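You operate a simulated robot arm through the tools that you are given. There is no shell and no other tool. Be economical: measure what you need, move in short steps, check, and stop when the job is done.

You run a simulated robot arm. Do the job below in one go: nothing can be reset, and whatever is moved stays where it is left.

## Task
Put the brown filling lump from the top of the long steel table in the white tub there and the purple filling lump on the loading shelf of the front loader. Open the starch bin lid. Any order will do.
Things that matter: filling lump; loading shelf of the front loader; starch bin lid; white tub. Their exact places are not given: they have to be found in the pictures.

It is judged by the outcome, as a careful person would: the job done as asked, and still so three seconds after it is handed in. It fails if anything else is knocked over, pushed out of place, dropped, spilled or broken. A push-on lid holds only when it is set on centred and level and pressed home; a screw cap is set on level and turned clockwise until tight.

## Robot
A 7-joint arm with a two-finger gripper on a trunk, on a base that drives. Base frame: it is fixed to the floor where the robot stands at the start and does not move with it; the origin is under the middle of the robot, x ahead of it, y to its left, z up; the surface under the hand at the start is at about z = 0.83. Readings come in m, degrees, newtons and seconds.
With the tool pointing down near the work surface it reaches from about 0.3 to 0.74 m from the robot's upright axis, wherever it stands. Its first joint turns from -166.0 to 166.0 degrees. Places, roughly: loading shelf of the front loader [5, 0, 0.7]; starch bin lid [8.2, -8.7, 1.1]. Payload 2.94 kg.
Tool frame: the origin (TCP) lies between the finger pads and is the grasp point; the fingertips stand 0.03 m ahead of it; z points along the fingers, y is the line along which they close. Largest opening 0.138 m; the body of the gripper starts 0.109 m behind the TCP.
Orientation is told as [roll, pitch, yaw] about the base's x, y, z axes, in that order, counted from this pose: with the fingers straight down and closing along the base's y, the tool's x points along the base's -x, its y along +y and its z along -z.

## Interface
- The arm moves only by the tool nudge_tool. Its argument "rows" is text: rows parted by semicolons, each of 7 numbers parted by spaces: the opening, from 0 (shut) to 1 (fully open), then the shift along the base's x, y, z in m, then the turn, a rotation vector about the base's x, y, z in degrees. In form: gripper dx dy dz wx wy wz; .... A call has 1 to 10 rows; each row shifts and turns the commanded pose from where the row before left it. Each row takes 0.2 s and may step no farther than 0.05 m and 8.6 degrees from the row before; otherwise, or with a gripper value out of range, the whole call is refused. A pose out of reach is approached as far as the arm can. The call stops where the force on the tool passes 40 N (or 10 N more than at its start, if that is more) or the arm is blocked; 0.2 s more then pass. Each finger halts on what it meets, pressing with about 22 N; the grip force reading is that of the motor and also rises with nothing between the fingers. The clock runs only during rows and for 0.2 s after the last one: add rows that do not move to give the fingers time. It gives the time, the measured TCP pose, the force on the tool (base axes), the opening and the grip force at its end, in the units of the frame above (readings bear some noise), with the torque about the TCP (base axes, N m) and any sound that the robot's microphone picked up, and new pictures: "show" is both (left out), scene, wrist or none.
- Cameras (640 x 400 px; columns grow to the right, rows downward): "scene" is now at [-0.0031, 0.1134, 1.5638]; the picture's right is [-0.31, -0.95, 0.00], its down [-0.69, 0.23, -0.69] and it looks along [0.65, -0.21, -0.73] (base axes); focal length 287 px, centre (320, 200). "wrist" rides on the gripper at [0.071, 0.019, -0.146] in the tool frame; the picture's right is [-0.26, 0.97, 0.00], its down [-0.85, -0.23, -0.48] and it looks along [-0.46, -0.12, 0.88] (tool axes); focal length 280 px, centre (320, 200).
- slide_trunk(by): slides the trunk up (or, below 0, down) by that many m; the arm and the scene camera ride with it, the base frame stays. It gives what a move gives, with no picture.
- drive_base(legs): drives the robot by 1 to 6 legs, each [ahead, left, turn to the left] in m, m and degrees, along the robot's own axes; the way and the turn of a leg run together, so that a leg with both is an arc; at most 1.5 m and 180 degrees a leg. The arm and the cameras ride along, it lands a little off, and it stops where it bumps. It gives what a move gives, and a new picture of the scene camera.
- aim_head(pan, tilt): turns the head with the scene camera to pan (to the left, within 86 degrees either way) and tilt (down, from -29 to 69), counted from straight ahead of the robot. It gives what a move gives, and a new picture of the scene camera.
- probe_pixels(camera, pixels): for up to 12 pixels [column, row] of the newest picture of that camera ("zoom" is the newest enlarged one), the place [x, y, z] in the base frame of the surface seen there, good to about 0.002 m. No time passes.
- close_up(camera, box): a new picture of the part [left, top, right, bottom] of that camera's present view, enlarged. No time passes.
- hand_in(): hands the job in; it is judged then, once.

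Work in short steps. Measure before you move; look again where a grasp or a placing could have gone wrong, and mend it. You have 110 turns and 260 pictures in all, those below and enlarged ones among them. Open the gripper and draw the arm clear of the work before you hand the job in, unless the task says otherwise; then end with one line.

The tools are called after "Call:" as name(argument=value, ...) on one line, values as JSON. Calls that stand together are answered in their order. nudge_tool: Moves the arm, as the interface text tells. Its arguments: {"type":"object","properties":{"rows":{"type":"string"},"show":{"type":"string","enum":["both","scene","wrist","none"]}},"required":["rows"]} The other tools are called the same way: slide_trunk (by) slides the trunk up or down; drive_base (legs) drives the base; aim_head (pan, tilt) turns the head that bears the scene camera; probe_pixels (camera, pixels) gives the place of the surface under pixels of a picture; close_up (camera, box) takes an enlarged picture of a part of a camera's view; hand_in () hands the job in.

At the start:

```text
t: 0.0
tool_pos: [0.4098, -0.137, 1.1516]
tool_rot: [0.0, 0.0, 0.0]
contact_force: [0.3, 0.3, 0.2]
torque: [0.0, 0.01, 0.0]
grip_width: 0.1379
grasp_force: 0.0
trunk travel left (down, up): [-0.425, 0.029]
robot x, y, heading: [-0.0019, -0.0018, -0.2]
head pan, tilt: [-18.2, 46.7]
```

scene: 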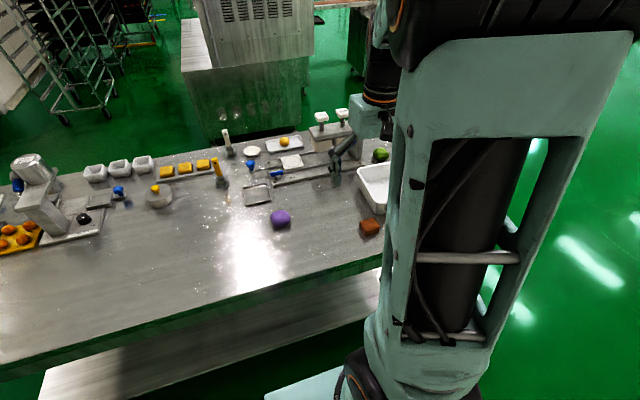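
wrist: 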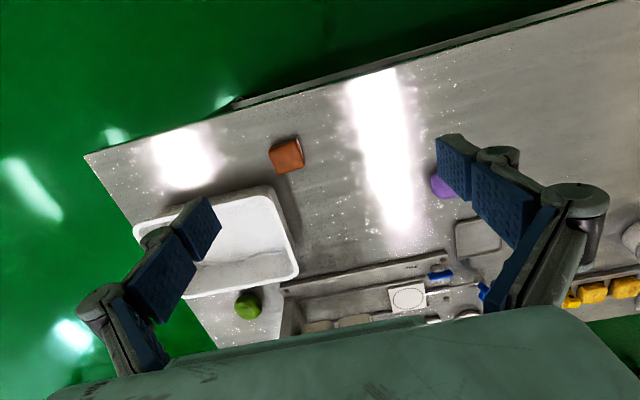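

The scene shows the purple lump at about (280,219), the brown one at (370,228) and the white tub at (373,187). I probe these first and enlarge that area.

Call:
close_up(camera="scene", box=[220, 110, 420, 250])

Call:
probe_pixels(camera="scene", pixels=[[280, 216], [280, 227], [370, 224], [370, 234], [361, 222], [379, 222], [373, 187], [359, 168], [372, 212], [300, 240], [270, 217], [290, 217]])

Call:
probe_pixels(camera="wrist", pixels=[[286, 152], [275, 145], [300, 145], [292, 172], [275, 165], [235, 240], [268, 190], [293, 275], [437, 186], [300, 200], [200, 265], [170, 292]])

```text
2.86 times, centred on (320, 180) of scene
```

zoom: 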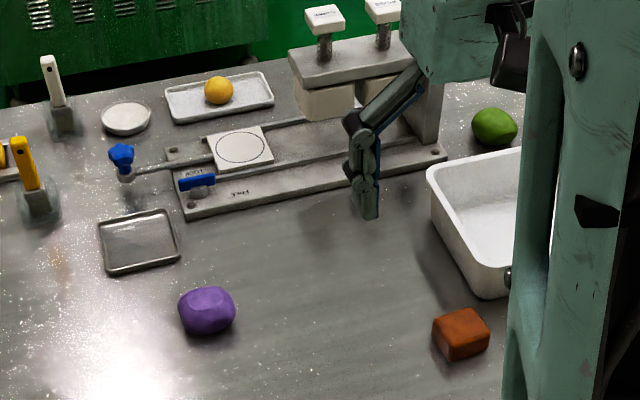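

```text
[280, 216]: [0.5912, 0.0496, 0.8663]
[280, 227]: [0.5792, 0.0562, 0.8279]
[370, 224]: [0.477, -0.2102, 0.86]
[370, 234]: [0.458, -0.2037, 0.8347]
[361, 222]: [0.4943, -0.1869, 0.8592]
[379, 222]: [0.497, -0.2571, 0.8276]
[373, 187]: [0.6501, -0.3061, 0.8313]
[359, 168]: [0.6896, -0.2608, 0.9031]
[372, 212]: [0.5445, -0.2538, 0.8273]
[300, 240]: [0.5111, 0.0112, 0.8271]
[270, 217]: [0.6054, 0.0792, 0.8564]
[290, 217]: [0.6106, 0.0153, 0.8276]
```

```text
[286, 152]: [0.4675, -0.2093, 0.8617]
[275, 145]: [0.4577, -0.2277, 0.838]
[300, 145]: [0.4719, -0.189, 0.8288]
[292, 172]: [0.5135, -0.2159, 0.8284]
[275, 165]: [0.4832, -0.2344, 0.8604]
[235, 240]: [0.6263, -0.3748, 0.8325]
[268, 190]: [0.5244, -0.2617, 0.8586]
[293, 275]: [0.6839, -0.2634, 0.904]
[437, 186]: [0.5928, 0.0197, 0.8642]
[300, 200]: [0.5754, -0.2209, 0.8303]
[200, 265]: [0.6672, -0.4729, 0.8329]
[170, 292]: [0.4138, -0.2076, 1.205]
```

Brown lump is near (0.48,-0.21), top 0.860; the tub rim is at z≈0.904 and its floor at 0.832. I zoom the wrist view for the lump's orientation.

Call:
close_up(camera="wrist", box=[180, 100, 340, 200])

Call:
probe_pixels(camera="zoom", pixels=[[365, 188], [455, 168], [385, 270], [480, 240], [430, 215], [410, 282], [380, 380], [150, 395]])

```text
4.00 times, centred on (260, 150) of wrist
```

zoom: 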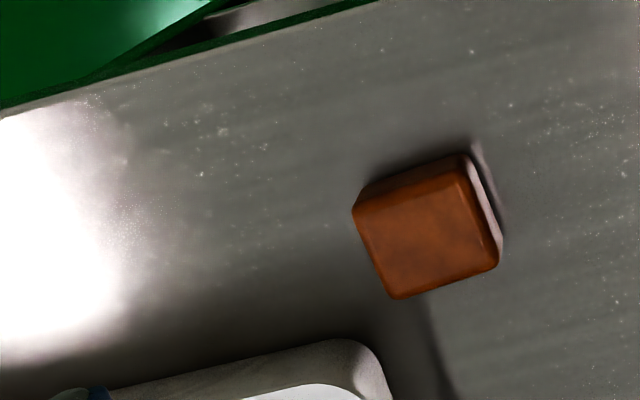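

```text
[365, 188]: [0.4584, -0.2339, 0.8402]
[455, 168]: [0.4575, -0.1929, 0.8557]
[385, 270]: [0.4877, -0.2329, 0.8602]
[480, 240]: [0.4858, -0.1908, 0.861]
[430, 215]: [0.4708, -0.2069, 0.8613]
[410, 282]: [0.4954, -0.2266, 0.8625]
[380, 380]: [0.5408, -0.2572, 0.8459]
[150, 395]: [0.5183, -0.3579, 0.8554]
```

The block is axis-aligned, x 0.456–0.497, y −0.235…−0.187, so yaw 0 suits. I move above it first with the gripper at ~0.65.

Call:
nudge_tool(rows="0.65 0.033 -0.037 0 0 0 0; 0.65 0.033 -0.037 0 0 0 0; 0.65 0 0 -0.05 0 0 0; 0.65 0 0 -0.05 0 0 0; 0.65 0 0 -0.05 0 0 0; 0.65 0 0 -0.04 0 0 0; 0.65 0 0 0 0 0 0", show="wrist")

```text
t: 1.6
tool_pos: [0.476, -0.2125, 0.961]
tool_rot: [0.1, 0.0, 0.1]
contact_force: [0.3, -0.9, 1.0]
torque: [0.01, -0.01, -0.03]
grip_width: 0.0899
grasp_force: 0.0
trunk travel left (down, up): [-0.425, 0.029]
robot x, y, heading: [0.0013, 0.0006, -0.1]
head pan, tilt: [-18.2, 46.7]
```

wrist: 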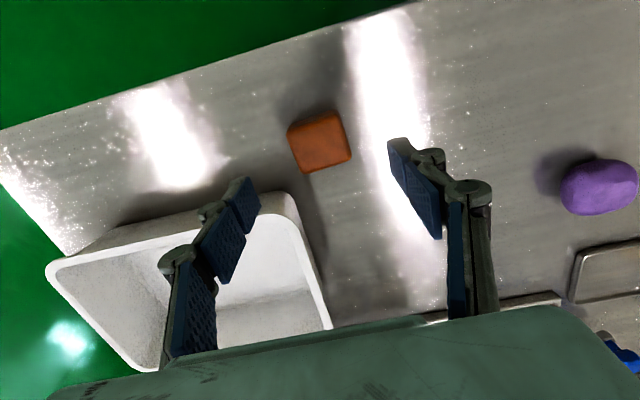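

The lump is at (320,141) between the fingers. I check the tub's near rim and the block again before descending.

Call:
probe_pixels(camera="wrist", pixels=[[284, 198], [295, 210], [265, 198], [60, 265], [310, 150], [293, 130], [345, 120], [350, 155], [307, 168], [240, 310], [130, 350], [325, 300]])

```text
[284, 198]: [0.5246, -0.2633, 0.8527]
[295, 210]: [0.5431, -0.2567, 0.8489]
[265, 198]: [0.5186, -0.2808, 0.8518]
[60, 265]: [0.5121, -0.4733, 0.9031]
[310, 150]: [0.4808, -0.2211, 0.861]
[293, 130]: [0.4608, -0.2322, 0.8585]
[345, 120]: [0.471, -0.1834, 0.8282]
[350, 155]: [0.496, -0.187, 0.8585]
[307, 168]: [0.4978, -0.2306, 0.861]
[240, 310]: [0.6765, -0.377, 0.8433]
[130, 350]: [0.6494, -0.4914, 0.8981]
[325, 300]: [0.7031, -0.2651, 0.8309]
```

Block centre (0.477,−0.210) confirmed; tub rim starts at x≈0.515, clear. Descend and close.

Call:
nudge_tool(rows="0.65 0 0.002 -0.045 0 0 0; 0.65 0 0 -0.03 0 0 0; 0.65 0 0 -0.023 0 0 0; 0.65 0 0 0 0 0 0; 0.2 0 0 0 0 0 0; 0.2 0 0 0 0 0 0; 0.2 0 0 0 0 0 0; 0.2 0 0 0 0 0 0", show="wrist")

```text
t: 3.4
tool_pos: [0.4761, -0.2084, 0.8626]
tool_rot: [0.0, 0.0, 0.1]
contact_force: [-0.4, -0.7, 0.0]
torque: [0.0, 0.02, 0.03]
grip_width: 0.0509
grasp_force: 22.0
trunk travel left (down, up): [-0.425, 0.029]
robot x, y, heading: [0.0028, -0.0003, 0.1]
head pan, tilt: [-18.2, 46.7]
```

wrist: 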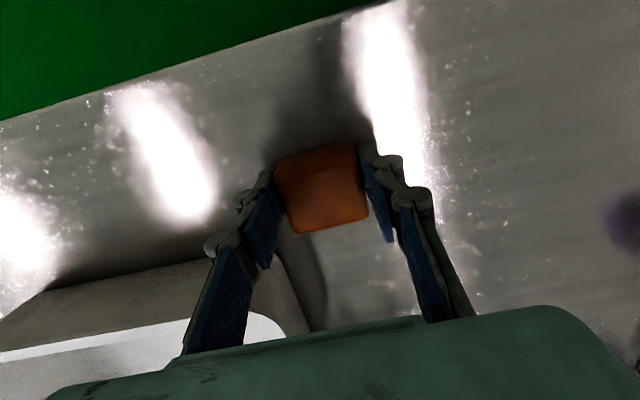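

Gripped at 0.051 m. Lift to ~1.0 and move over the tub centre.

Call:
nudge_tool(rows="0.2 0 0 0.045 0 0 0; 0.2 0 0 0.045 0 0 0; 0.2 0 0 0.045 0 0 0; 0.2 0.031 -0.038 0 0 0 0; 0.2 0.031 -0.038 0 0 0 0; 0.2 0.031 -0.038 0 0 0 0; 0.2 0.031 -0.038 0 0 0 0; 0.2 0 0 0 0 0 0; 0.2 0 0 0 0 0 0", show="both")

```text
t: 5.4
tool_pos: [0.6025, -0.3605, 0.9985]
tool_rot: [0.0, 0.1, 0.0]
contact_force: [0.3, -1.1, -1.1]
torque: [-0.01, 0.01, 0.01]
grip_width: 0.0508
grasp_force: 22.4
trunk travel left (down, up): [-0.425, 0.029]
robot x, y, heading: [-0.0007, 0.0016, 0.1]
head pan, tilt: [-18.2, 46.7]
```

scene: 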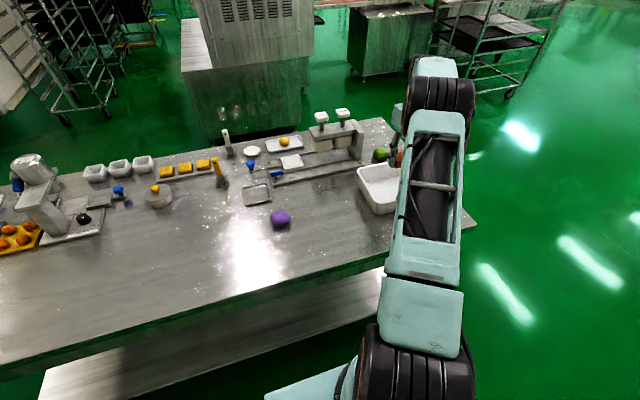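
wrist: 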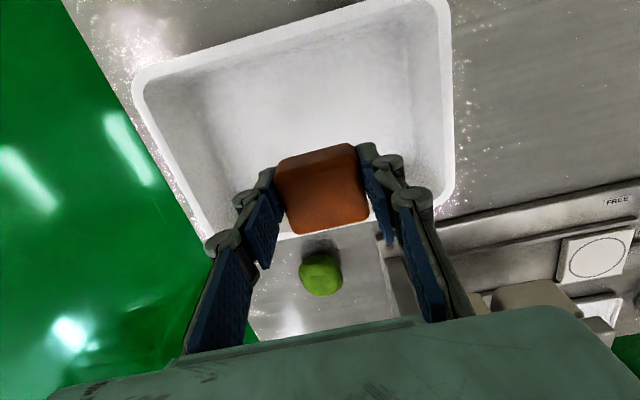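

The block hangs over the tub. I probe the rims to confirm clearance.

Call:
probe_pixels(camera="wrist", pixels=[[140, 90], [200, 60], [440, 10], [448, 100], [445, 190], [212, 242], [170, 160], [300, 120], [320, 275], [310, 30], [380, 215]])

```text
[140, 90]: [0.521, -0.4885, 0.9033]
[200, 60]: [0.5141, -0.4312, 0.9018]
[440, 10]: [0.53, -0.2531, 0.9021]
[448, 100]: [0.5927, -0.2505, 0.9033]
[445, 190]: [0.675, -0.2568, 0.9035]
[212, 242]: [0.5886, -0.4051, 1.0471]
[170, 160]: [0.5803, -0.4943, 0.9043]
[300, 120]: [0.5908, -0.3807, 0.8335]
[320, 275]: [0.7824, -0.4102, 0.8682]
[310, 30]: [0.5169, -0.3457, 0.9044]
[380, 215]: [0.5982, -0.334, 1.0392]
```

Tub spans x 0.514–0.69, y −0.495…−0.25; I'm central. Lower to just above the floor, release slightly.

Call:
nudge_tool(rows="0.2 0 0 -0.045 0 0 0; 0.2 0 0 -0.045 0 0 0; 0.2 0 0 -0.027 0 0 0; 0.2 0 0 -0.009 0 0 0; 0.2 0 0 0 0 0 0; 0.6 0 0 0 0 0 0; 0.6 0 0 0 0 0 0; 0.6 0 0 0 0 0 0", show="wrist")

Call:
nudge_tool(rows="0.6 0 0 0.045 0 0 0; 0.6 0 0 0.045 0 0 0; 0.6 0 0 0.045 0 0 0; 0.6 0 0 0.03 0 0 0; 0.6 0 0 0 0 0 0", show="wrist")

```text
t: 7.2
tool_pos: [0.6009, -0.3624, 0.8727]
tool_rot: [0.0, 0.1, 0.1]
contact_force: [-0.5, 0.5, -0.2]
torque: [0.0, 0.0, 0.02]
grip_width: 0.0828
grasp_force: 0.1
trunk travel left (down, up): [-0.425, 0.029]
robot x, y, heading: [-0.0007, 0.002, 0.0]
head pan, tilt: [-18.2, 46.7]
```

wrist: 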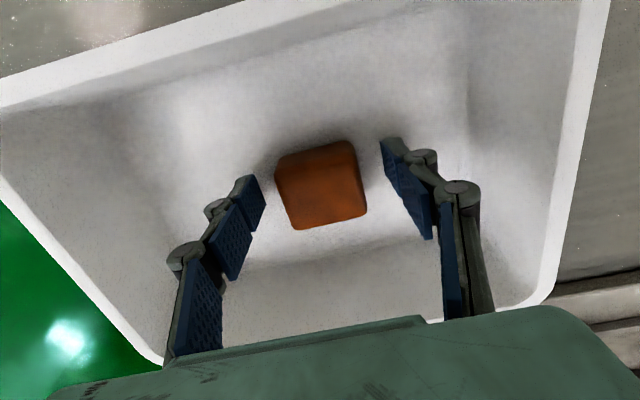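

```text
t: 8.4
tool_pos: [0.6002, -0.3617, 1.0357]
tool_rot: [0.0, 0.0, 0.1]
contact_force: [0.7, -0.2, 0.3]
torque: [0.03, -0.05, 0.02]
grip_width: 0.0829
grasp_force: 0.1
trunk travel left (down, up): [-0.425, 0.029]
robot x, y, heading: [0.0015, 0.002, 0.0]
head pan, tilt: [-18.2, 46.7]
```

wrist: 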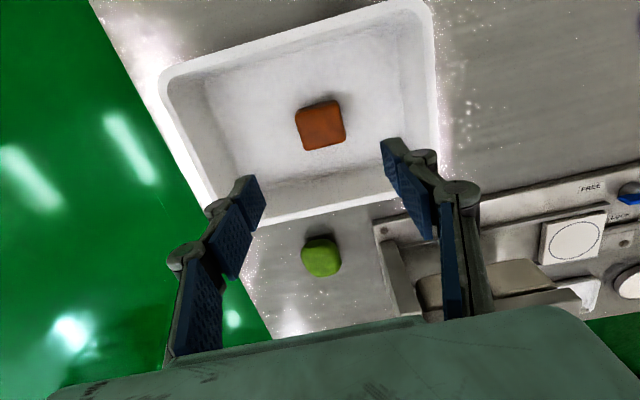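

Brown lump sits in the tub at (320,125). Now over to above the purple lump at about (0.59,0.048).

Call:
nudge_tool(rows="0.7 -0.01 0.045 0 0 0 0; 0.7 0 0.045 0 0 0 0; 0.7 0 0.045 0 0 0 0; 0.7 0 0.045 0 0 0 0; 0.7 0 0.045 0 0 0 0; 0.7 0 0.045 0 0 0 0; 0.7 0 0.045 0 0 0 0; 0.7 0 0.045 0 0 0 0; 0.7 0 0.045 0 0 0 0; 0.7 0 0 0 0 0 0", show="both")

```text
t: 10.6
tool_pos: [0.5899, 0.0449, 1.0362]
tool_rot: [0.1, 0.0, -0.1]
contact_force: [-1.1, -0.2, 0.7]
torque: [0.01, -0.01, -0.03]
grip_width: 0.0968
grasp_force: 0.0
trunk travel left (down, up): [-0.425, 0.029]
robot x, y, heading: [-0.0027, -0.0006, 0.2]
head pan, tilt: [-18.2, 46.7]
```

scene: 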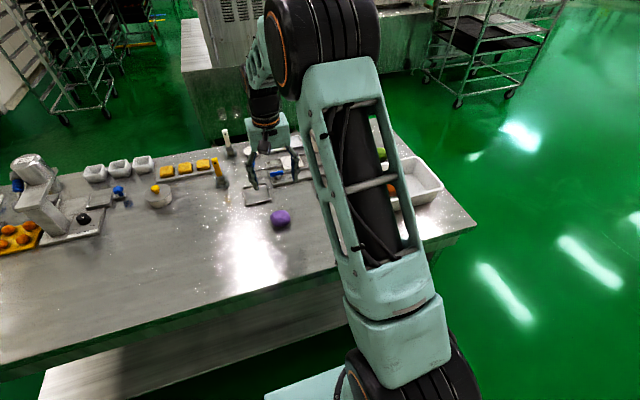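
wrist: 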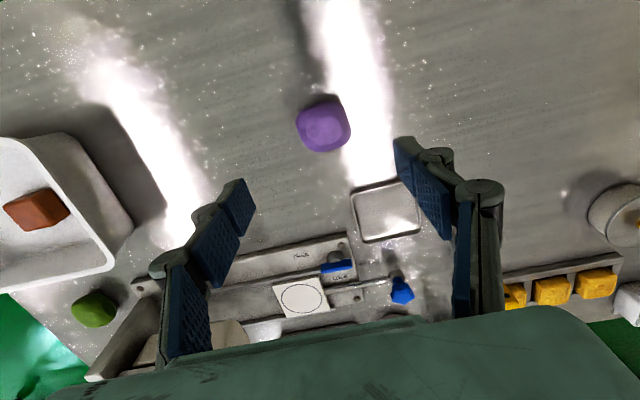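

The purple lump shows at (323,123). I probe its edges.

Call:
probe_pixels(camera="wrist", pixels=[[323, 125], [299, 122], [347, 130], [318, 148], [320, 100], [341, 143], [305, 110], [300, 135], [345, 112]])

Call:
close_up(camera="wrist", box=[270, 80, 382, 150])

```text
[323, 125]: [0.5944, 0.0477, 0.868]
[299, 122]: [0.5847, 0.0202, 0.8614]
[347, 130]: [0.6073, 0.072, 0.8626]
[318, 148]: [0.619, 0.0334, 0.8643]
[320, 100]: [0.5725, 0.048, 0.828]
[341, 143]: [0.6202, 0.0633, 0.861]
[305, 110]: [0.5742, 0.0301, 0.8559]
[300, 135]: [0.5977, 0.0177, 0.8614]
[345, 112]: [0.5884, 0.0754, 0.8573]
```

```text
5.71 times, centred on (326, 115) of wrist
```

zoom: 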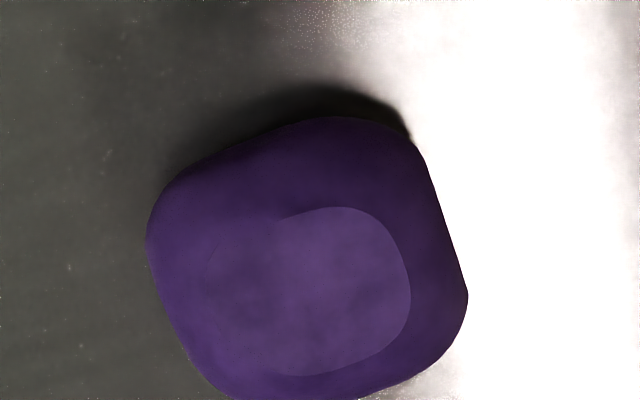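

Lump centre ≈ (0.598,0.046), width in y about 0.06. Descend to TCP z≈0.862 and close.

Call:
nudge_tool(rows="0.8 0.008 0.001 -0.045 0 0 0; 0.8 0 0 -0.045 0 0 0; 0.8 0 0 -0.045 0 0 0; 0.8 0 0 -0.026 0 0 0; 0.8 0 0 -0.013 0 0 0; 0.8 0 0 0 0 0 0; 0.25 0 0 0 0 0 0; 0.25 0 0 0 0 0 0; 0.25 0 0 0 0 0 0; 0.25 0 0 0 0 0 0", show="wrist")

```text
t: 12.8
tool_pos: [0.598, 0.0448, 0.863]
tool_rot: [0.0, 0.0, -0.1]
contact_force: [0.8, 0.6, 0.1]
torque: [0.04, 0.01, 0.04]
grip_width: 0.0611
grasp_force: 22.1
trunk travel left (down, up): [-0.425, 0.029]
robot x, y, heading: [0.0009, -0.0017, 0.1]
head pan, tilt: [-18.2, 46.7]
```

wrist: 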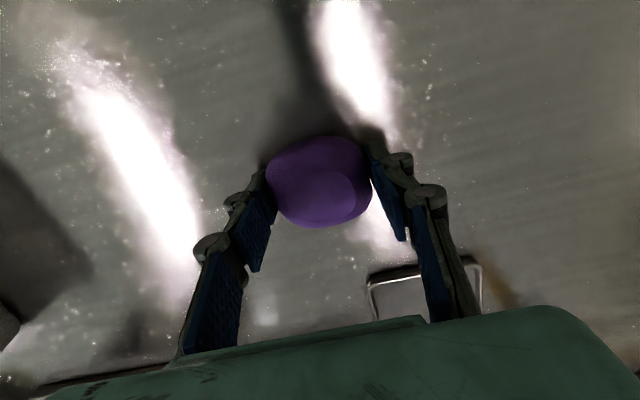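

Gripped at 0.061 m. Lift and draw the arm in for driving.

Call:
nudge_tool(rows="0.25 0 0 0.05 0 0 0; 0.25 0 0 0.05 0 0 0; 0.25 0 0 0.05 0 0 0; 0.25 0 0 0.05 0 0 0; 0.25 -0.04 -0.01 0.04 0 0 0; 0.25 -0.045 -0.01 0.04 0 0 0; 0.25 -0.045 -0.01 0 0 0 0; 0.25 -0.045 -0.01 0 0 0 0; 0.25 0 0 0 0 0 0", show="wrist")

Call:
aim_head(pan=0, tilt=15)

Call:
aim_head(pan=-50, tilt=20)

```text
refused: row 5 steps farther than a row can; nothing moved
```

```text
t: 13.8
tool_pos: [0.5973, 0.0454, 0.8627]
tool_rot: [0.0, 0.0, 0.0]
contact_force: [-0.7, -0.1, 0.3]
torque: [0.03, 0.0, 0.03]
grip_width: 0.0612
grasp_force: 22.2
trunk travel left (down, up): [-0.425, 0.029]
robot x, y, heading: [0.0038, 0.0015, 0.0]
head pan, tilt: [0.0, 15.0]
```

scene: 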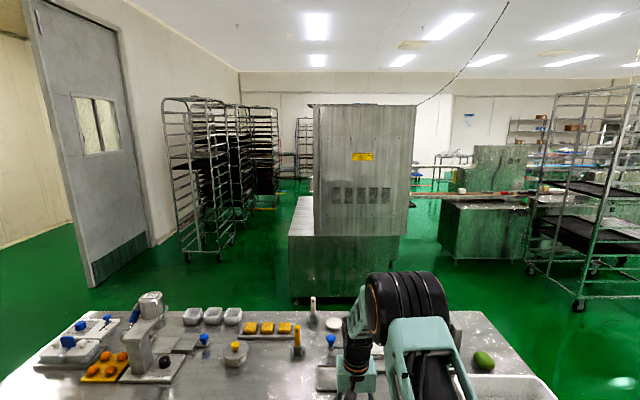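

```text
t: 14.9
tool_pos: [0.5976, 0.0458, 0.8624]
tool_rot: [-0.1, 0.0, -0.1]
contact_force: [-1.2, 0.7, 0.5]
torque: [0.05, -0.02, -0.01]
grip_width: 0.0615
grasp_force: 22.2
trunk travel left (down, up): [-0.425, 0.029]
robot x, y, heading: [-0.0036, 0.002, -0.2]
head pan, tilt: [-50.0, 20.0]
```

scene: 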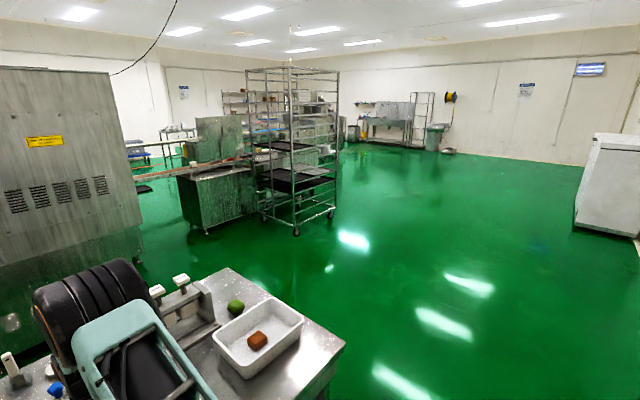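

The lift was refused (row 5 too long); redo it with smaller rows.

Call:
nudge_tool(rows="0.25 0 0 0.045 0 0 0; 0.25 0 0 0.045 0 0 0; 0.25 0 0 0.045 0 0 0; 0.25 0 0 0.045 0 0 0; 0.25 -0.03 -0.01 0.035 0 0 0; 0.25 -0.03 -0.01 0.035 0 0 0; 0.25 -0.045 -0.01 0 0 0 0; 0.25 -0.045 -0.01 0 0 0 0; 0.25 -0.04 0 0 0 0 0; 0.25 0 0 0 0 0 0", show="wrist")

Call:
probe_pixels(camera="scene", pixels=[[60, 260], [140, 230], [185, 228], [255, 220], [295, 230], [330, 212], [215, 200], [435, 140], [240, 150], [390, 110], [600, 180], [230, 130]])

```text
t: 17.1
tool_pos: [0.4079, 0.0036, 1.1131]
tool_rot: [0.0, 0.1, 0.1]
contact_force: [0.0, -0.9, -0.4]
torque: [0.02, 0.04, -0.03]
grip_width: 0.0612
grasp_force: 22.0
trunk travel left (down, up): [-0.425, 0.029]
robot x, y, heading: [-0.0002, -0.0017, 0.2]
head pan, tilt: [-50.0, 20.0]
```

wrist: 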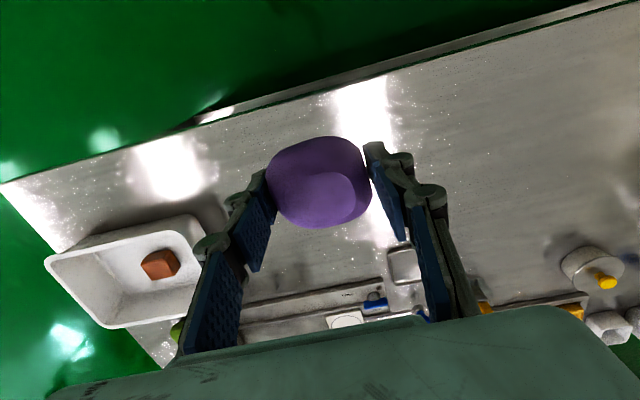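

```text
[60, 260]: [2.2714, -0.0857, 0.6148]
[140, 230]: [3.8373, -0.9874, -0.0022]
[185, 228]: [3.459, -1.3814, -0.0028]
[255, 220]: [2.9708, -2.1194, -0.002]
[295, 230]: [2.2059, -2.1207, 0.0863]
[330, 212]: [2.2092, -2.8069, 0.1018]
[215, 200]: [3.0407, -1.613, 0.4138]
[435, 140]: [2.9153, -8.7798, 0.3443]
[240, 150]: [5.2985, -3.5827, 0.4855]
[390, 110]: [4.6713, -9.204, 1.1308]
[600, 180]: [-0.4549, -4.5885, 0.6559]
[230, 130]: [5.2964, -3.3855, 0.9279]
```

Lump held. I look ahead again to map the floor around the big machine.

Call:
aim_head(pan=0, tilt=15)

Call:
probe_pixels(camera="scene", pixels=[[293, 295], [290, 240], [218, 255], [275, 205], [20, 365], [300, 190], [285, 185], [390, 270], [407, 180], [440, 200], [440, 250], [315, 110]])

Call:
aim_head(pan=30, tilt=20)

```text
t: 18.3
tool_pos: [0.4081, 0.0028, 1.1125]
tool_rot: [0.0, -0.1, 0.0]
contact_force: [0.4, 0.6, -1.8]
torque: [0.02, 0.04, 0.02]
grip_width: 0.061
grasp_force: 21.9
trunk travel left (down, up): [-0.425, 0.029]
robot x, y, heading: [-0.0026, -0.0028, -0.0]
head pan, tilt: [0.0, 15.0]
```

scene: 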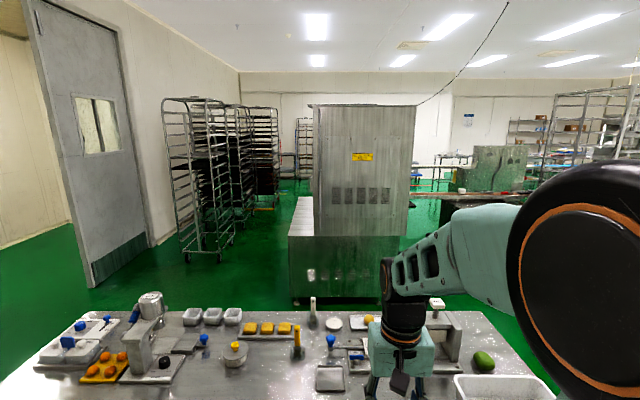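

```text
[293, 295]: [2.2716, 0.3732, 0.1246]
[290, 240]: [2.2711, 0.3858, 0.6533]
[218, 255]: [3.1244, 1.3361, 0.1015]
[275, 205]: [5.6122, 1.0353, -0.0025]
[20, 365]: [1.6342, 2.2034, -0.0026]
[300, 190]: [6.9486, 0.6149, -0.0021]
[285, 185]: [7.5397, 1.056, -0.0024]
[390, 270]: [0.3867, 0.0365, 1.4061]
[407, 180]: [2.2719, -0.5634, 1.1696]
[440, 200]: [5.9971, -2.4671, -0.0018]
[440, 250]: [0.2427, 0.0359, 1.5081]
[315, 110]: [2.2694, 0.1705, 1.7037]
```

```text
t: 19.3
tool_pos: [0.4076, 0.0024, 1.1131]
tool_rot: [0.0, 0.0, 0.0]
contact_force: [0.1, 0.3, -0.9]
torque: [0.0, 0.0, 0.01]
grip_width: 0.0611
grasp_force: 22.2
trunk travel left (down, up): [-0.425, 0.029]
robot x, y, heading: [0.0003, 0.0016, 0.2]
head pan, tilt: [30.0, 20.0]
```

scene: 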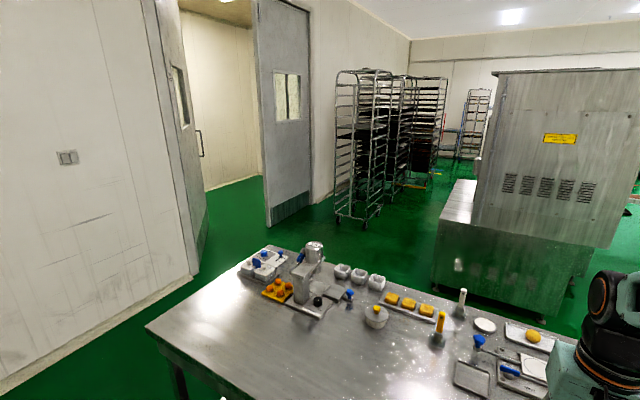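

The table blocks the direct way; I go around its right end. First step: back, strafe right, ahead to see the passage.

Call:
drive_base(legs=[[-0.2, 0, 0], [0, -1.35, 0], [1.0, 0, 0]])

Call:
aim_head(pan=0, tilt=20)

```text
t: 37.4
tool_pos: [1.2188, -1.3446, 1.1134]
tool_rot: [0.0, 0.0, 0.3]
contact_force: [0.1, -0.5, -0.7]
torque: [-0.01, -0.02, 0.01]
grip_width: 0.0604
grasp_force: 21.7
trunk travel left (down, up): [-0.425, 0.029]
robot x, y, heading: [0.8082, -1.3488, 0.6]
head pan, tilt: [30.0, 20.0]
```

scene: 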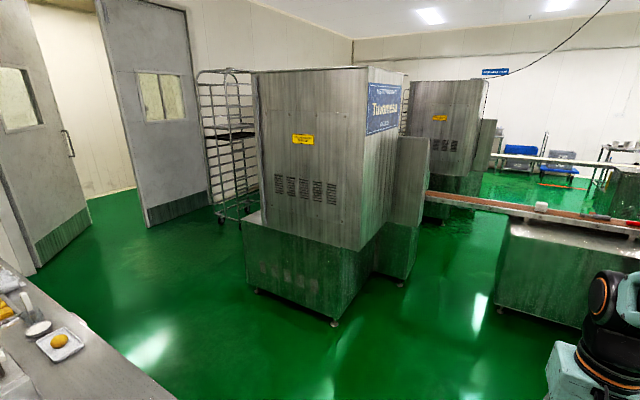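

```text
t: 38.3
tool_pos: [1.2173, -1.3459, 1.1131]
tool_rot: [-0.1, 0.0, 0.3]
contact_force: [1.0, 1.0, -1.0]
torque: [0.0, 0.0, -0.01]
grip_width: 0.0603
grasp_force: 21.8
trunk travel left (down, up): [-0.425, 0.029]
robot x, y, heading: [0.8121, -1.3501, 0.2]
head pan, tilt: [0.0, 20.0]
```

scene: 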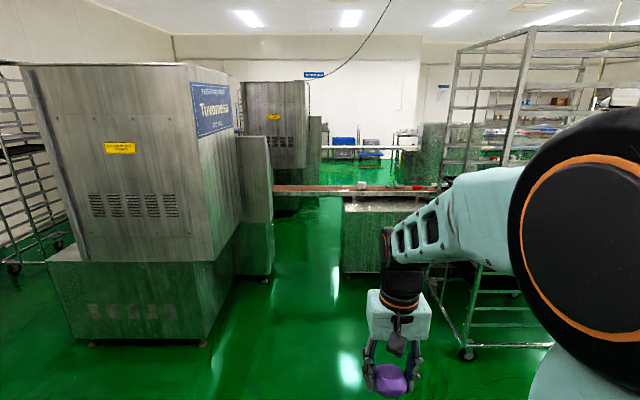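

There are two machines; the second stands farther back, with a conveyor coming out from between. I probe them.

Call:
close_up(camera="scene", box=[170, 70, 450, 245])

Call:
probe_pixels(camera="scene", pixels=[[205, 335], [270, 150], [270, 275], [285, 120], [316, 150], [285, 188], [430, 190], [345, 265], [390, 265], [325, 200], [255, 255], [360, 240]])

```text
2.29 times, centred on (310, 158) of scene
```

zoom: 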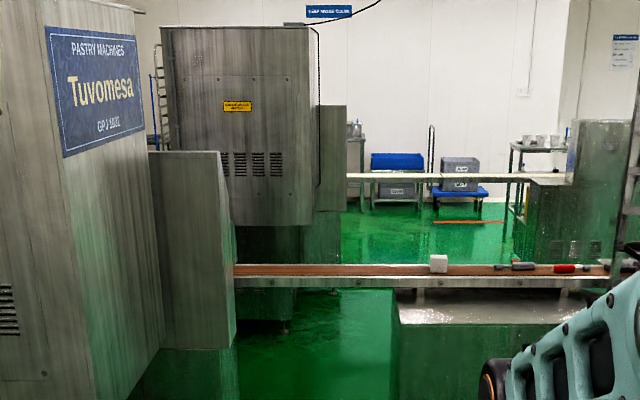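

```text
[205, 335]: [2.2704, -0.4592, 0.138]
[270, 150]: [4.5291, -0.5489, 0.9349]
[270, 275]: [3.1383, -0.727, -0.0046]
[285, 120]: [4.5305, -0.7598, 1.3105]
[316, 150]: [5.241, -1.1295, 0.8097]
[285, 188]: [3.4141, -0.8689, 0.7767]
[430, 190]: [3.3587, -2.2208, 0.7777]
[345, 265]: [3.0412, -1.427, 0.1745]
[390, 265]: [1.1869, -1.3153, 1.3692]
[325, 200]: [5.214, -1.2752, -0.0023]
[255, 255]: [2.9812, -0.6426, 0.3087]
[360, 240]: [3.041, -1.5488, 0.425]
```

The conveyor at x≈3.4 blocks the right side, and machine 2 begins at x≈4.5. I go via the lane between the table and machine 1, then up the left side.

Call:
drive_base(legs=[[0.82, 0, 0], [0, 0, 90], [1.3, 0, 0]])

Call:
aim_head(pan=-50, tilt=20)

```text
t: 52.5
tool_pos: [1.6314, 0.3521, 1.1142]
tool_rot: [0.0, 0.1, 89.8]
contact_force: [0.0, -0.2, -1.5]
torque: [0.0, 0.01, 0.02]
grip_width: 0.06
grasp_force: 22.7
trunk travel left (down, up): [-0.425, 0.029]
robot x, y, heading: [1.634, -0.0572, 89.6]
head pan, tilt: [0.0, 20.0]
```

scene: 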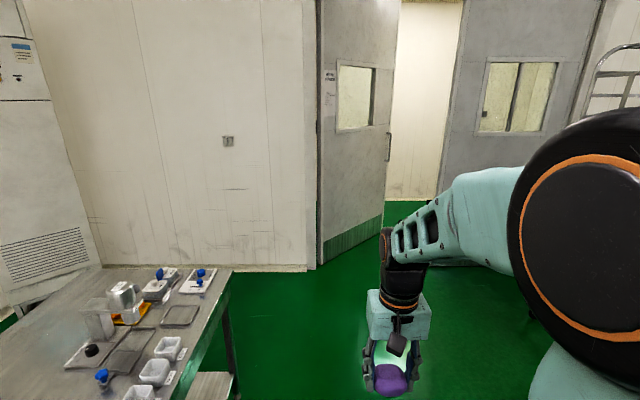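

```text
t: 53.7
tool_pos: [1.6308, 0.3521, 1.1133]
tool_rot: [0.0, -0.1, 89.7]
contact_force: [0.9, -0.1, -0.6]
torque: [-0.04, 0.02, 0.02]
grip_width: 0.0599
grasp_force: 22.3
trunk travel left (down, up): [-0.425, 0.029]
robot x, y, heading: [1.6326, -0.0587, 89.6]
head pan, tilt: [-50.0, 20.0]
```

scene: 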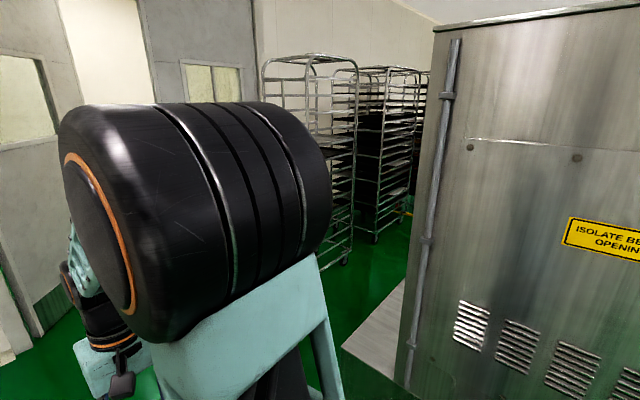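

Continue to y≈0.85 and turn to face +x to view the lane.

Call:
drive_base(legs=[[0.9, 0, 0], [0, 0, -90]])

Call:
aim_head(pan=0, tilt=20)

```text
t: 62.3
tool_pos: [2.0445, 0.8495, 1.1126]
tool_rot: [0.0, 0.0, -0.4]
contact_force: [-0.5, 0.4, -1.2]
torque: [0.0, 0.02, 0.0]
grip_width: 0.0601
grasp_force: 21.9
trunk travel left (down, up): [-0.425, 0.029]
robot x, y, heading: [1.6347, 0.8494, -0.4]
head pan, tilt: [-50.0, 20.0]
```

scene: 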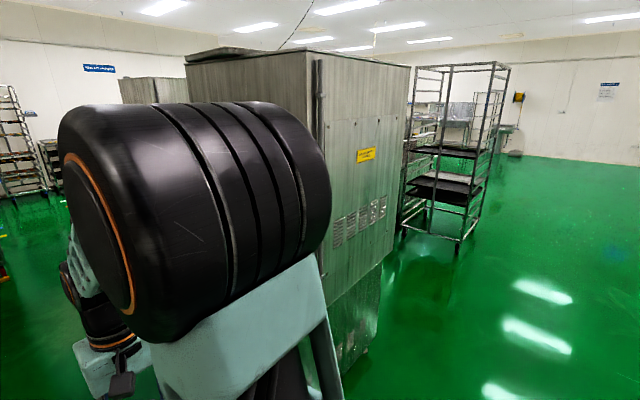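

```text
t: 63.5
tool_pos: [2.0442, 0.8496, 1.1135]
tool_rot: [0.0, -0.1, -0.4]
contact_force: [-1.0, -0.2, -1.3]
torque: [-0.01, 0.03, 0.0]
grip_width: 0.0598
grasp_force: 21.9
trunk travel left (down, up): [-0.425, 0.029]
robot x, y, heading: [1.6336, 0.8502, -0.2]
head pan, tilt: [0.0, 20.0]
```

scene: 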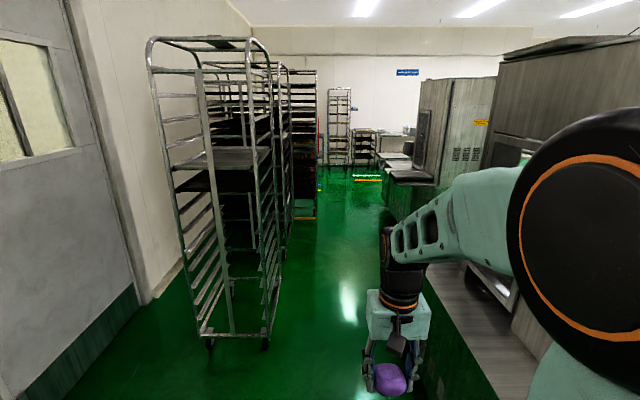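

The lane is open; machine 2 has a shelf at about (405,180) on its left. I zoom and probe it, plus the rack edge.

Call:
close_up(camera="scene", box=[340, 60, 520, 220])

Call:
probe_pixels(camera="scene", pixels=[[267, 345], [268, 200], [305, 200], [430, 180], [405, 178], [395, 195], [425, 130], [395, 160], [460, 290], [300, 215], [390, 205]])

```text
2.50 times, centred on (430, 140) of scene
```

zoom: 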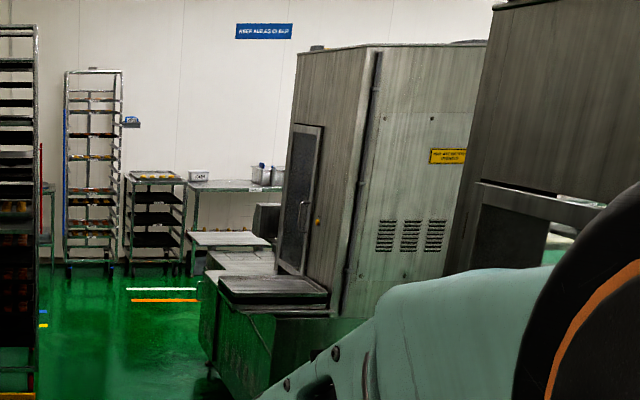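

```text
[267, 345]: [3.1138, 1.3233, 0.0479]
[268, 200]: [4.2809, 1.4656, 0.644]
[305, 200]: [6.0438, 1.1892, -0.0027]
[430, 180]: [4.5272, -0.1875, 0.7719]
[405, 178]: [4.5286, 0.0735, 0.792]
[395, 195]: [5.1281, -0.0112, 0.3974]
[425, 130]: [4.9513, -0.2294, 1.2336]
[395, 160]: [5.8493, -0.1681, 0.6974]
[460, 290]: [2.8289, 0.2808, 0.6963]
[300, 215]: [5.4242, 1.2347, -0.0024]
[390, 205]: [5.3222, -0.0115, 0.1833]
```

Machine 2's shelf at z≈0.7 matches [5,0,0.7]. I drive up the lane at y≈0.85 toward x≈4.1, then look.

Call:
drive_base(legs=[[1.4, 0, 0], [1.1, 0, 0]])

Call:
aim_head(pan=-45, tilt=35)

```text
t: 75.8
tool_pos: [4.5559, 0.8231, 1.1123]
tool_rot: [0.1, 0.0, -0.9]
contact_force: [0.4, 0.2, -1.1]
torque: [-0.03, 0.01, -0.01]
grip_width: 0.059
grasp_force: 22.6
trunk travel left (down, up): [-0.425, 0.029]
robot x, y, heading: [4.1486, 0.8224, -0.9]
head pan, tilt: [0.0, 20.0]
```

scene: 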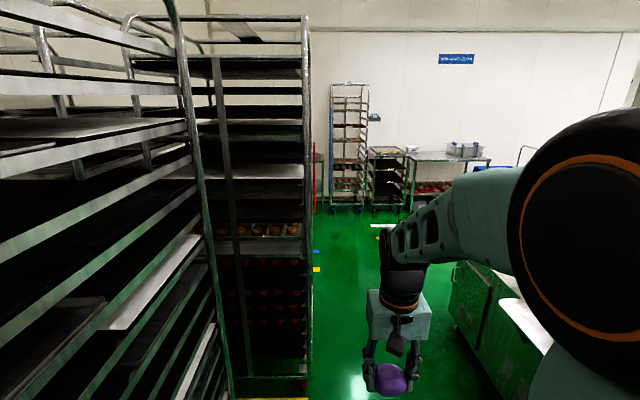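

```text
t: 76.9
tool_pos: [4.5564, 0.8231, 1.1131]
tool_rot: [-0.1, 0.0, -0.8]
contact_force: [-0.2, 0.3, -0.8]
torque: [0.01, -0.01, 0.01]
grip_width: 0.0589
grasp_force: 22.0
trunk travel left (down, up): [-0.425, 0.029]
robot x, y, heading: [4.1449, 0.8255, -1.1]
head pan, tilt: [-45.0, 35.0]
```

scene: 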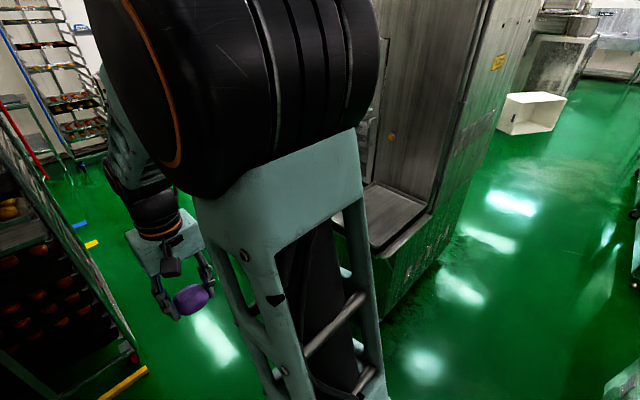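

I turn to face the machine (−y) to see the shelf fully, moving a bit farther ahead.

Call:
drive_base(legs=[[0.7, 0, 0], [0, 0, -89]])

Call:
aim_head(pan=20, tilt=40)

```text
t: 84.5
tool_pos: [4.8547, 0.4064, 1.113]
tool_rot: [0.0, 0.0, -90.1]
contact_force: [-0.2, -0.5, -1.2]
torque: [0.01, 0.0, 0.0]
grip_width: 0.0585
grasp_force: 22.5
trunk travel left (down, up): [-0.425, 0.029]
robot x, y, heading: [4.8482, 0.8125, -90.3]
head pan, tilt: [-45.0, 35.0]
```

scene: 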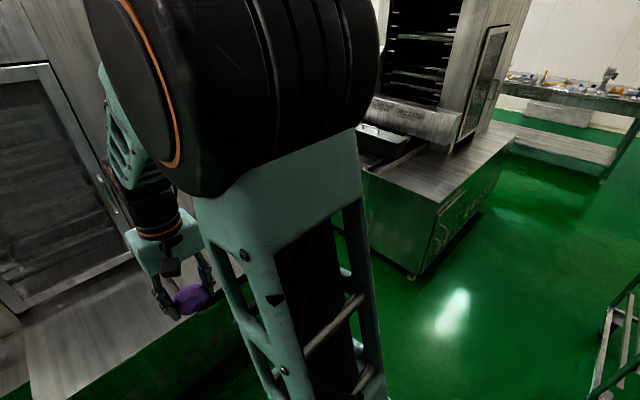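

```text
t: 85.9
tool_pos: [4.8546, 0.4063, 1.113]
tool_rot: [0.0, 0.1, -90.2]
contact_force: [-0.7, 0.0, -0.5]
torque: [-0.02, -0.01, -0.02]
grip_width: 0.0586
grasp_force: 22.6
trunk travel left (down, up): [-0.425, 0.029]
robot x, y, heading: [4.8521, 0.8139, -90.3]
head pan, tilt: [20.0, 40.0]
```

scene: 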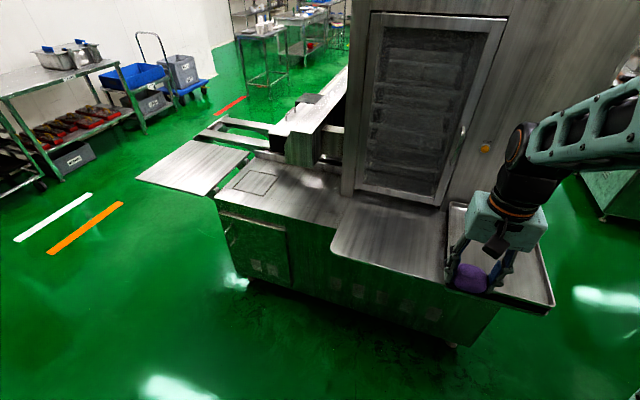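

A flat shelf juts out before the door at (390,240), next to a tray at (520,260). Probe and zoom.

Call:
probe_pixels(camera="scene", pixels=[[390, 240], [348, 202], [332, 250], [442, 282], [443, 210], [300, 200], [525, 270], [548, 303], [455, 205], [400, 265], [195, 165], [320, 120]])

Call:
close_up(camera="scene", box=[200, 130, 560, 355])

```text
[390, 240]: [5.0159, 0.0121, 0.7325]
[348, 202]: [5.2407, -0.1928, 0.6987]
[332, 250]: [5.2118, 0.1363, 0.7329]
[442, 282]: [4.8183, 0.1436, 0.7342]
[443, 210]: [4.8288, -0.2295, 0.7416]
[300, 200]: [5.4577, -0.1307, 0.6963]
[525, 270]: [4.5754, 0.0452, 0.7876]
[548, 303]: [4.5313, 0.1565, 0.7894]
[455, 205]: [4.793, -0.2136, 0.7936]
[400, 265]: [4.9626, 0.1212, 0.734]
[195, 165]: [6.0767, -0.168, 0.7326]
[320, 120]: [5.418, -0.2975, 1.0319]
```

```text
1.78 times, centred on (380, 242) of scene
```

zoom: 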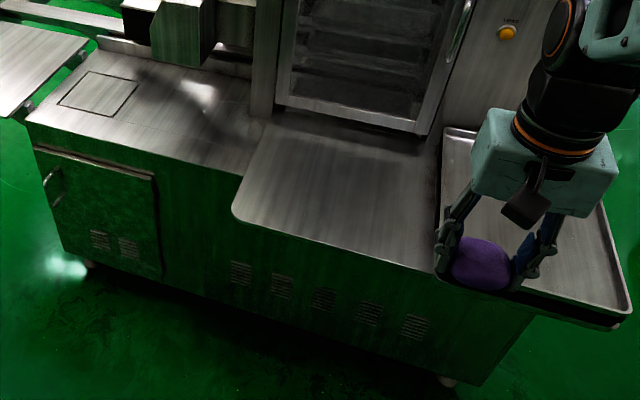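

The loading shelf spans x 4.82–5.21, y −0.2…0.14, z 0.733. I drive ahead 0.2 and left 0.15 to put it in reach.

Call:
drive_base(legs=[[0.2, 0.15, 0]])

```text
t: 87.9
tool_pos: [5.0054, 0.2093, 1.1129]
tool_rot: [0.0, 0.0, -90.1]
contact_force: [0.3, -0.3, -1.6]
torque: [0.03, 0.0, 0.0]
grip_width: 0.0585
grasp_force: 21.6
trunk travel left (down, up): [-0.425, 0.029]
robot x, y, heading: [5.0017, 0.6157, -90.0]
head pan, tilt: [20.0, 40.0]
```

scene: 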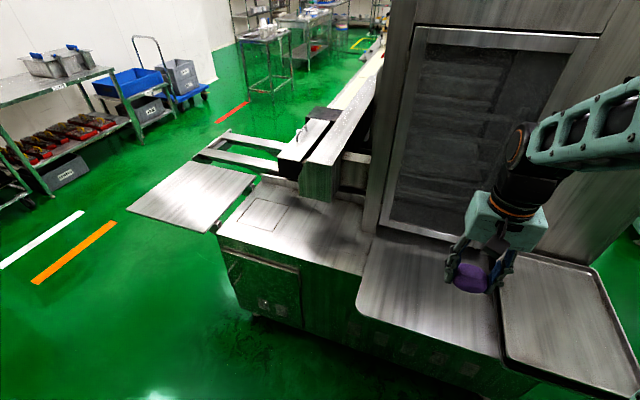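

Lump to (5.0,0.04): shift −0.17 in y, then lower toward z≈0.80 first.

Call:
nudge_tool(rows="0.2 0 -0.045 0 0 0 0; 0.2 0 -0.045 0 0 0 0; 0.2 0 -0.045 0 0 0 0; 0.2 0 -0.035 -0.02 0 0 0; 0.2 0 0 -0.048 0 0 0; 0.2 0 0 -0.048 0 0 0; 0.2 0 0 -0.048 0 0 0; 0.2 0 0 -0.048 0 0 0; 0.2 0 0 -0.048 0 0 0; 0.2 0 0 -0.048 0 0 0", show="both")

```text
t: 90.1
tool_pos: [5.0037, 0.038, 0.8044]
tool_rot: [0.0, 0.0, -90.1]
contact_force: [-0.4, -0.6, -1.1]
torque: [0.02, -0.01, 0.02]
grip_width: 0.0583
grasp_force: 22.3
trunk travel left (down, up): [-0.425, 0.029]
robot x, y, heading: [5.0032, 0.6163, -89.9]
head pan, tilt: [20.0, 40.0]
```

scene: 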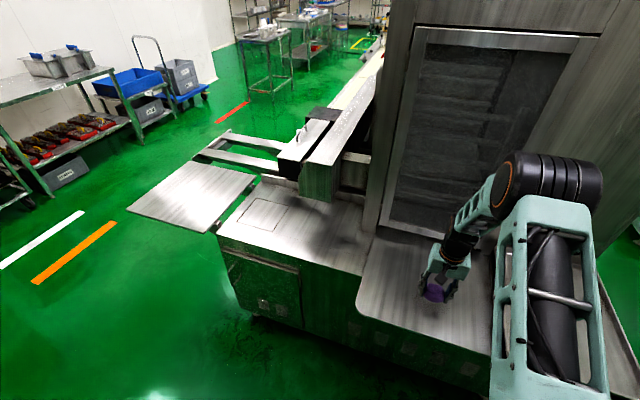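
wrist: 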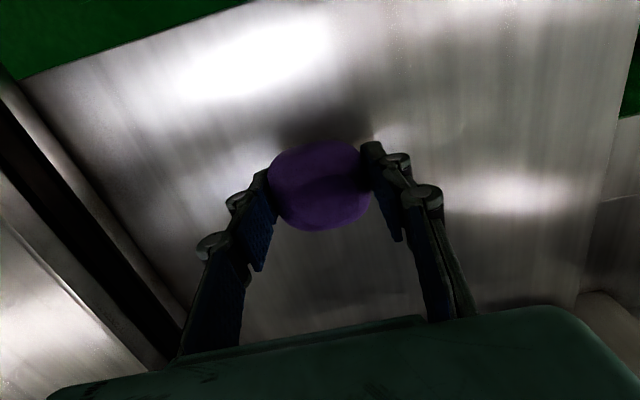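

Lump is centred over the shelf, about 0.035 m up. Lower gently to z≈0.770 and release.

Call:
nudge_tool(rows="0.2 0 0 -0.02 0 0 0; 0.2 0 0 -0.01 0 0 0; 0.2 0 0 -0.004 0 0 0; 0.2 0 0 0 0 0 0; 0.7 0 0 0 0 0 0; 0.7 0 0 0 0 0 0; 0.7 0 0 0 0 0 0; 0.7 0 0 0 0 0 0", show="wrist")

```text
t: 91.9
tool_pos: [5.0053, 0.0383, 0.7714]
tool_rot: [0.0, 0.0, -90.1]
contact_force: [0.2, 0.2, 0.2]
torque: [0.02, -0.02, 0.02]
grip_width: 0.0967
grasp_force: 0.1
trunk travel left (down, up): [-0.425, 0.029]
robot x, y, heading: [5.0021, 0.6165, -90.0]
head pan, tilt: [20.0, 40.0]
```

wrist: 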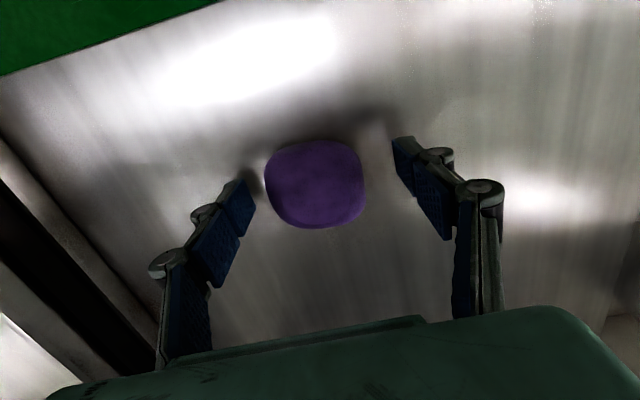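

Released. Raise and draw the arm back toward the robot.

Call:
nudge_tool(rows="0.7 0 0 0.048 0 0 0; 0.7 0 0 0.048 0 0 0; 0.7 0 0 0.048 0 0 0; 0.7 0 0 0.048 0 0 0; 0.7 0 0 0.048 0 0 0; 0.7 0 0 0.048 0 0 0; 0.7 0 0 0.048 0 0 0; 0.7 0 0.045 0 0 0 0; 0.7 0 0.045 0 0 0 0; 0.7 0 0.045 0 0 0 0", show="scene")

Call:
nudge_tool(rows="0.5 0 0.03 0 0 0 0; 0.3 0 0 0 0 0 0; 0.1 0 0 0 0 0 0; 0 0 0 0 0 0 0", show="both")

Call:
aim_head(pan=85, tilt=15)

```text
t: 94.1
tool_pos: [5.006, 0.1759, 1.1089]
tool_rot: [0.0, -0.1, -90.0]
contact_force: [0.0, 0.3, -0.7]
torque: [0.0, -0.02, 0.02]
grip_width: 0.0965
grasp_force: 0.0
trunk travel left (down, up): [-0.425, 0.029]
robot x, y, heading: [5.0008, 0.6164, -89.9]
head pan, tilt: [20.0, 40.0]
```

scene: 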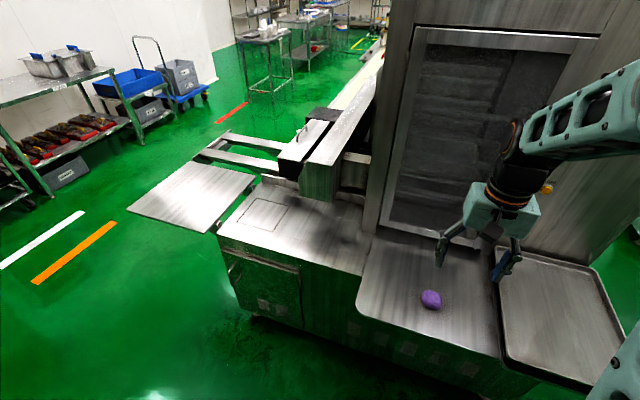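

```text
t: 95.1
tool_pos: [5.0053, 0.2044, 1.1083]
tool_rot: [0.0, 0.1, -90.1]
contact_force: [0.4, 0.2, -0.4]
torque: [0.0, 0.0, -0.01]
grip_width: 0.0
grasp_force: 22.2
trunk travel left (down, up): [-0.425, 0.029]
robot x, y, heading: [4.9973, 0.6192, -90.2]
head pan, tilt: [20.0, 40.0]
```

scene: 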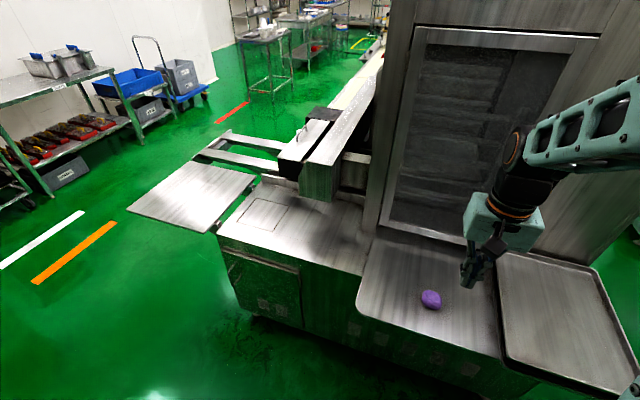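
wrist: 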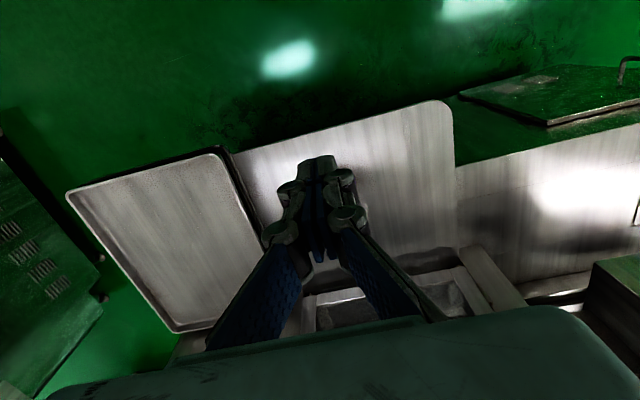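

```text
t: 96.4
tool_pos: [5.0057, 0.2054, 1.1067]
tool_rot: [-0.1, 0.0, -90.0]
contact_force: [-0.4, 0.1, 0.8]
torque: [0.0, 0.02, -0.02]
grip_width: 0.0
grasp_force: 21.9
trunk travel left (down, up): [-0.425, 0.029]
robot x, y, heading: [5.0007, 0.6175, -90.3]
head pan, tilt: [85.0, 15.0]
```

scene: 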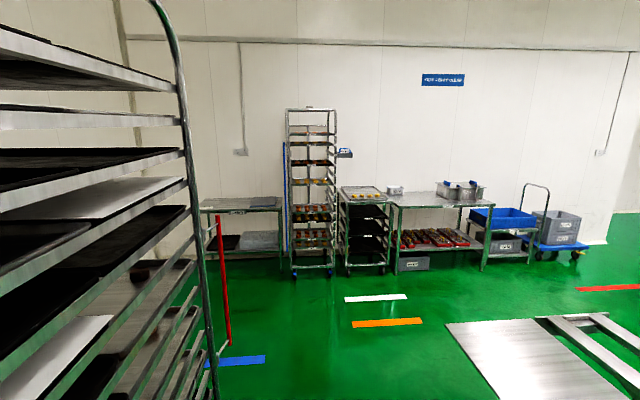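

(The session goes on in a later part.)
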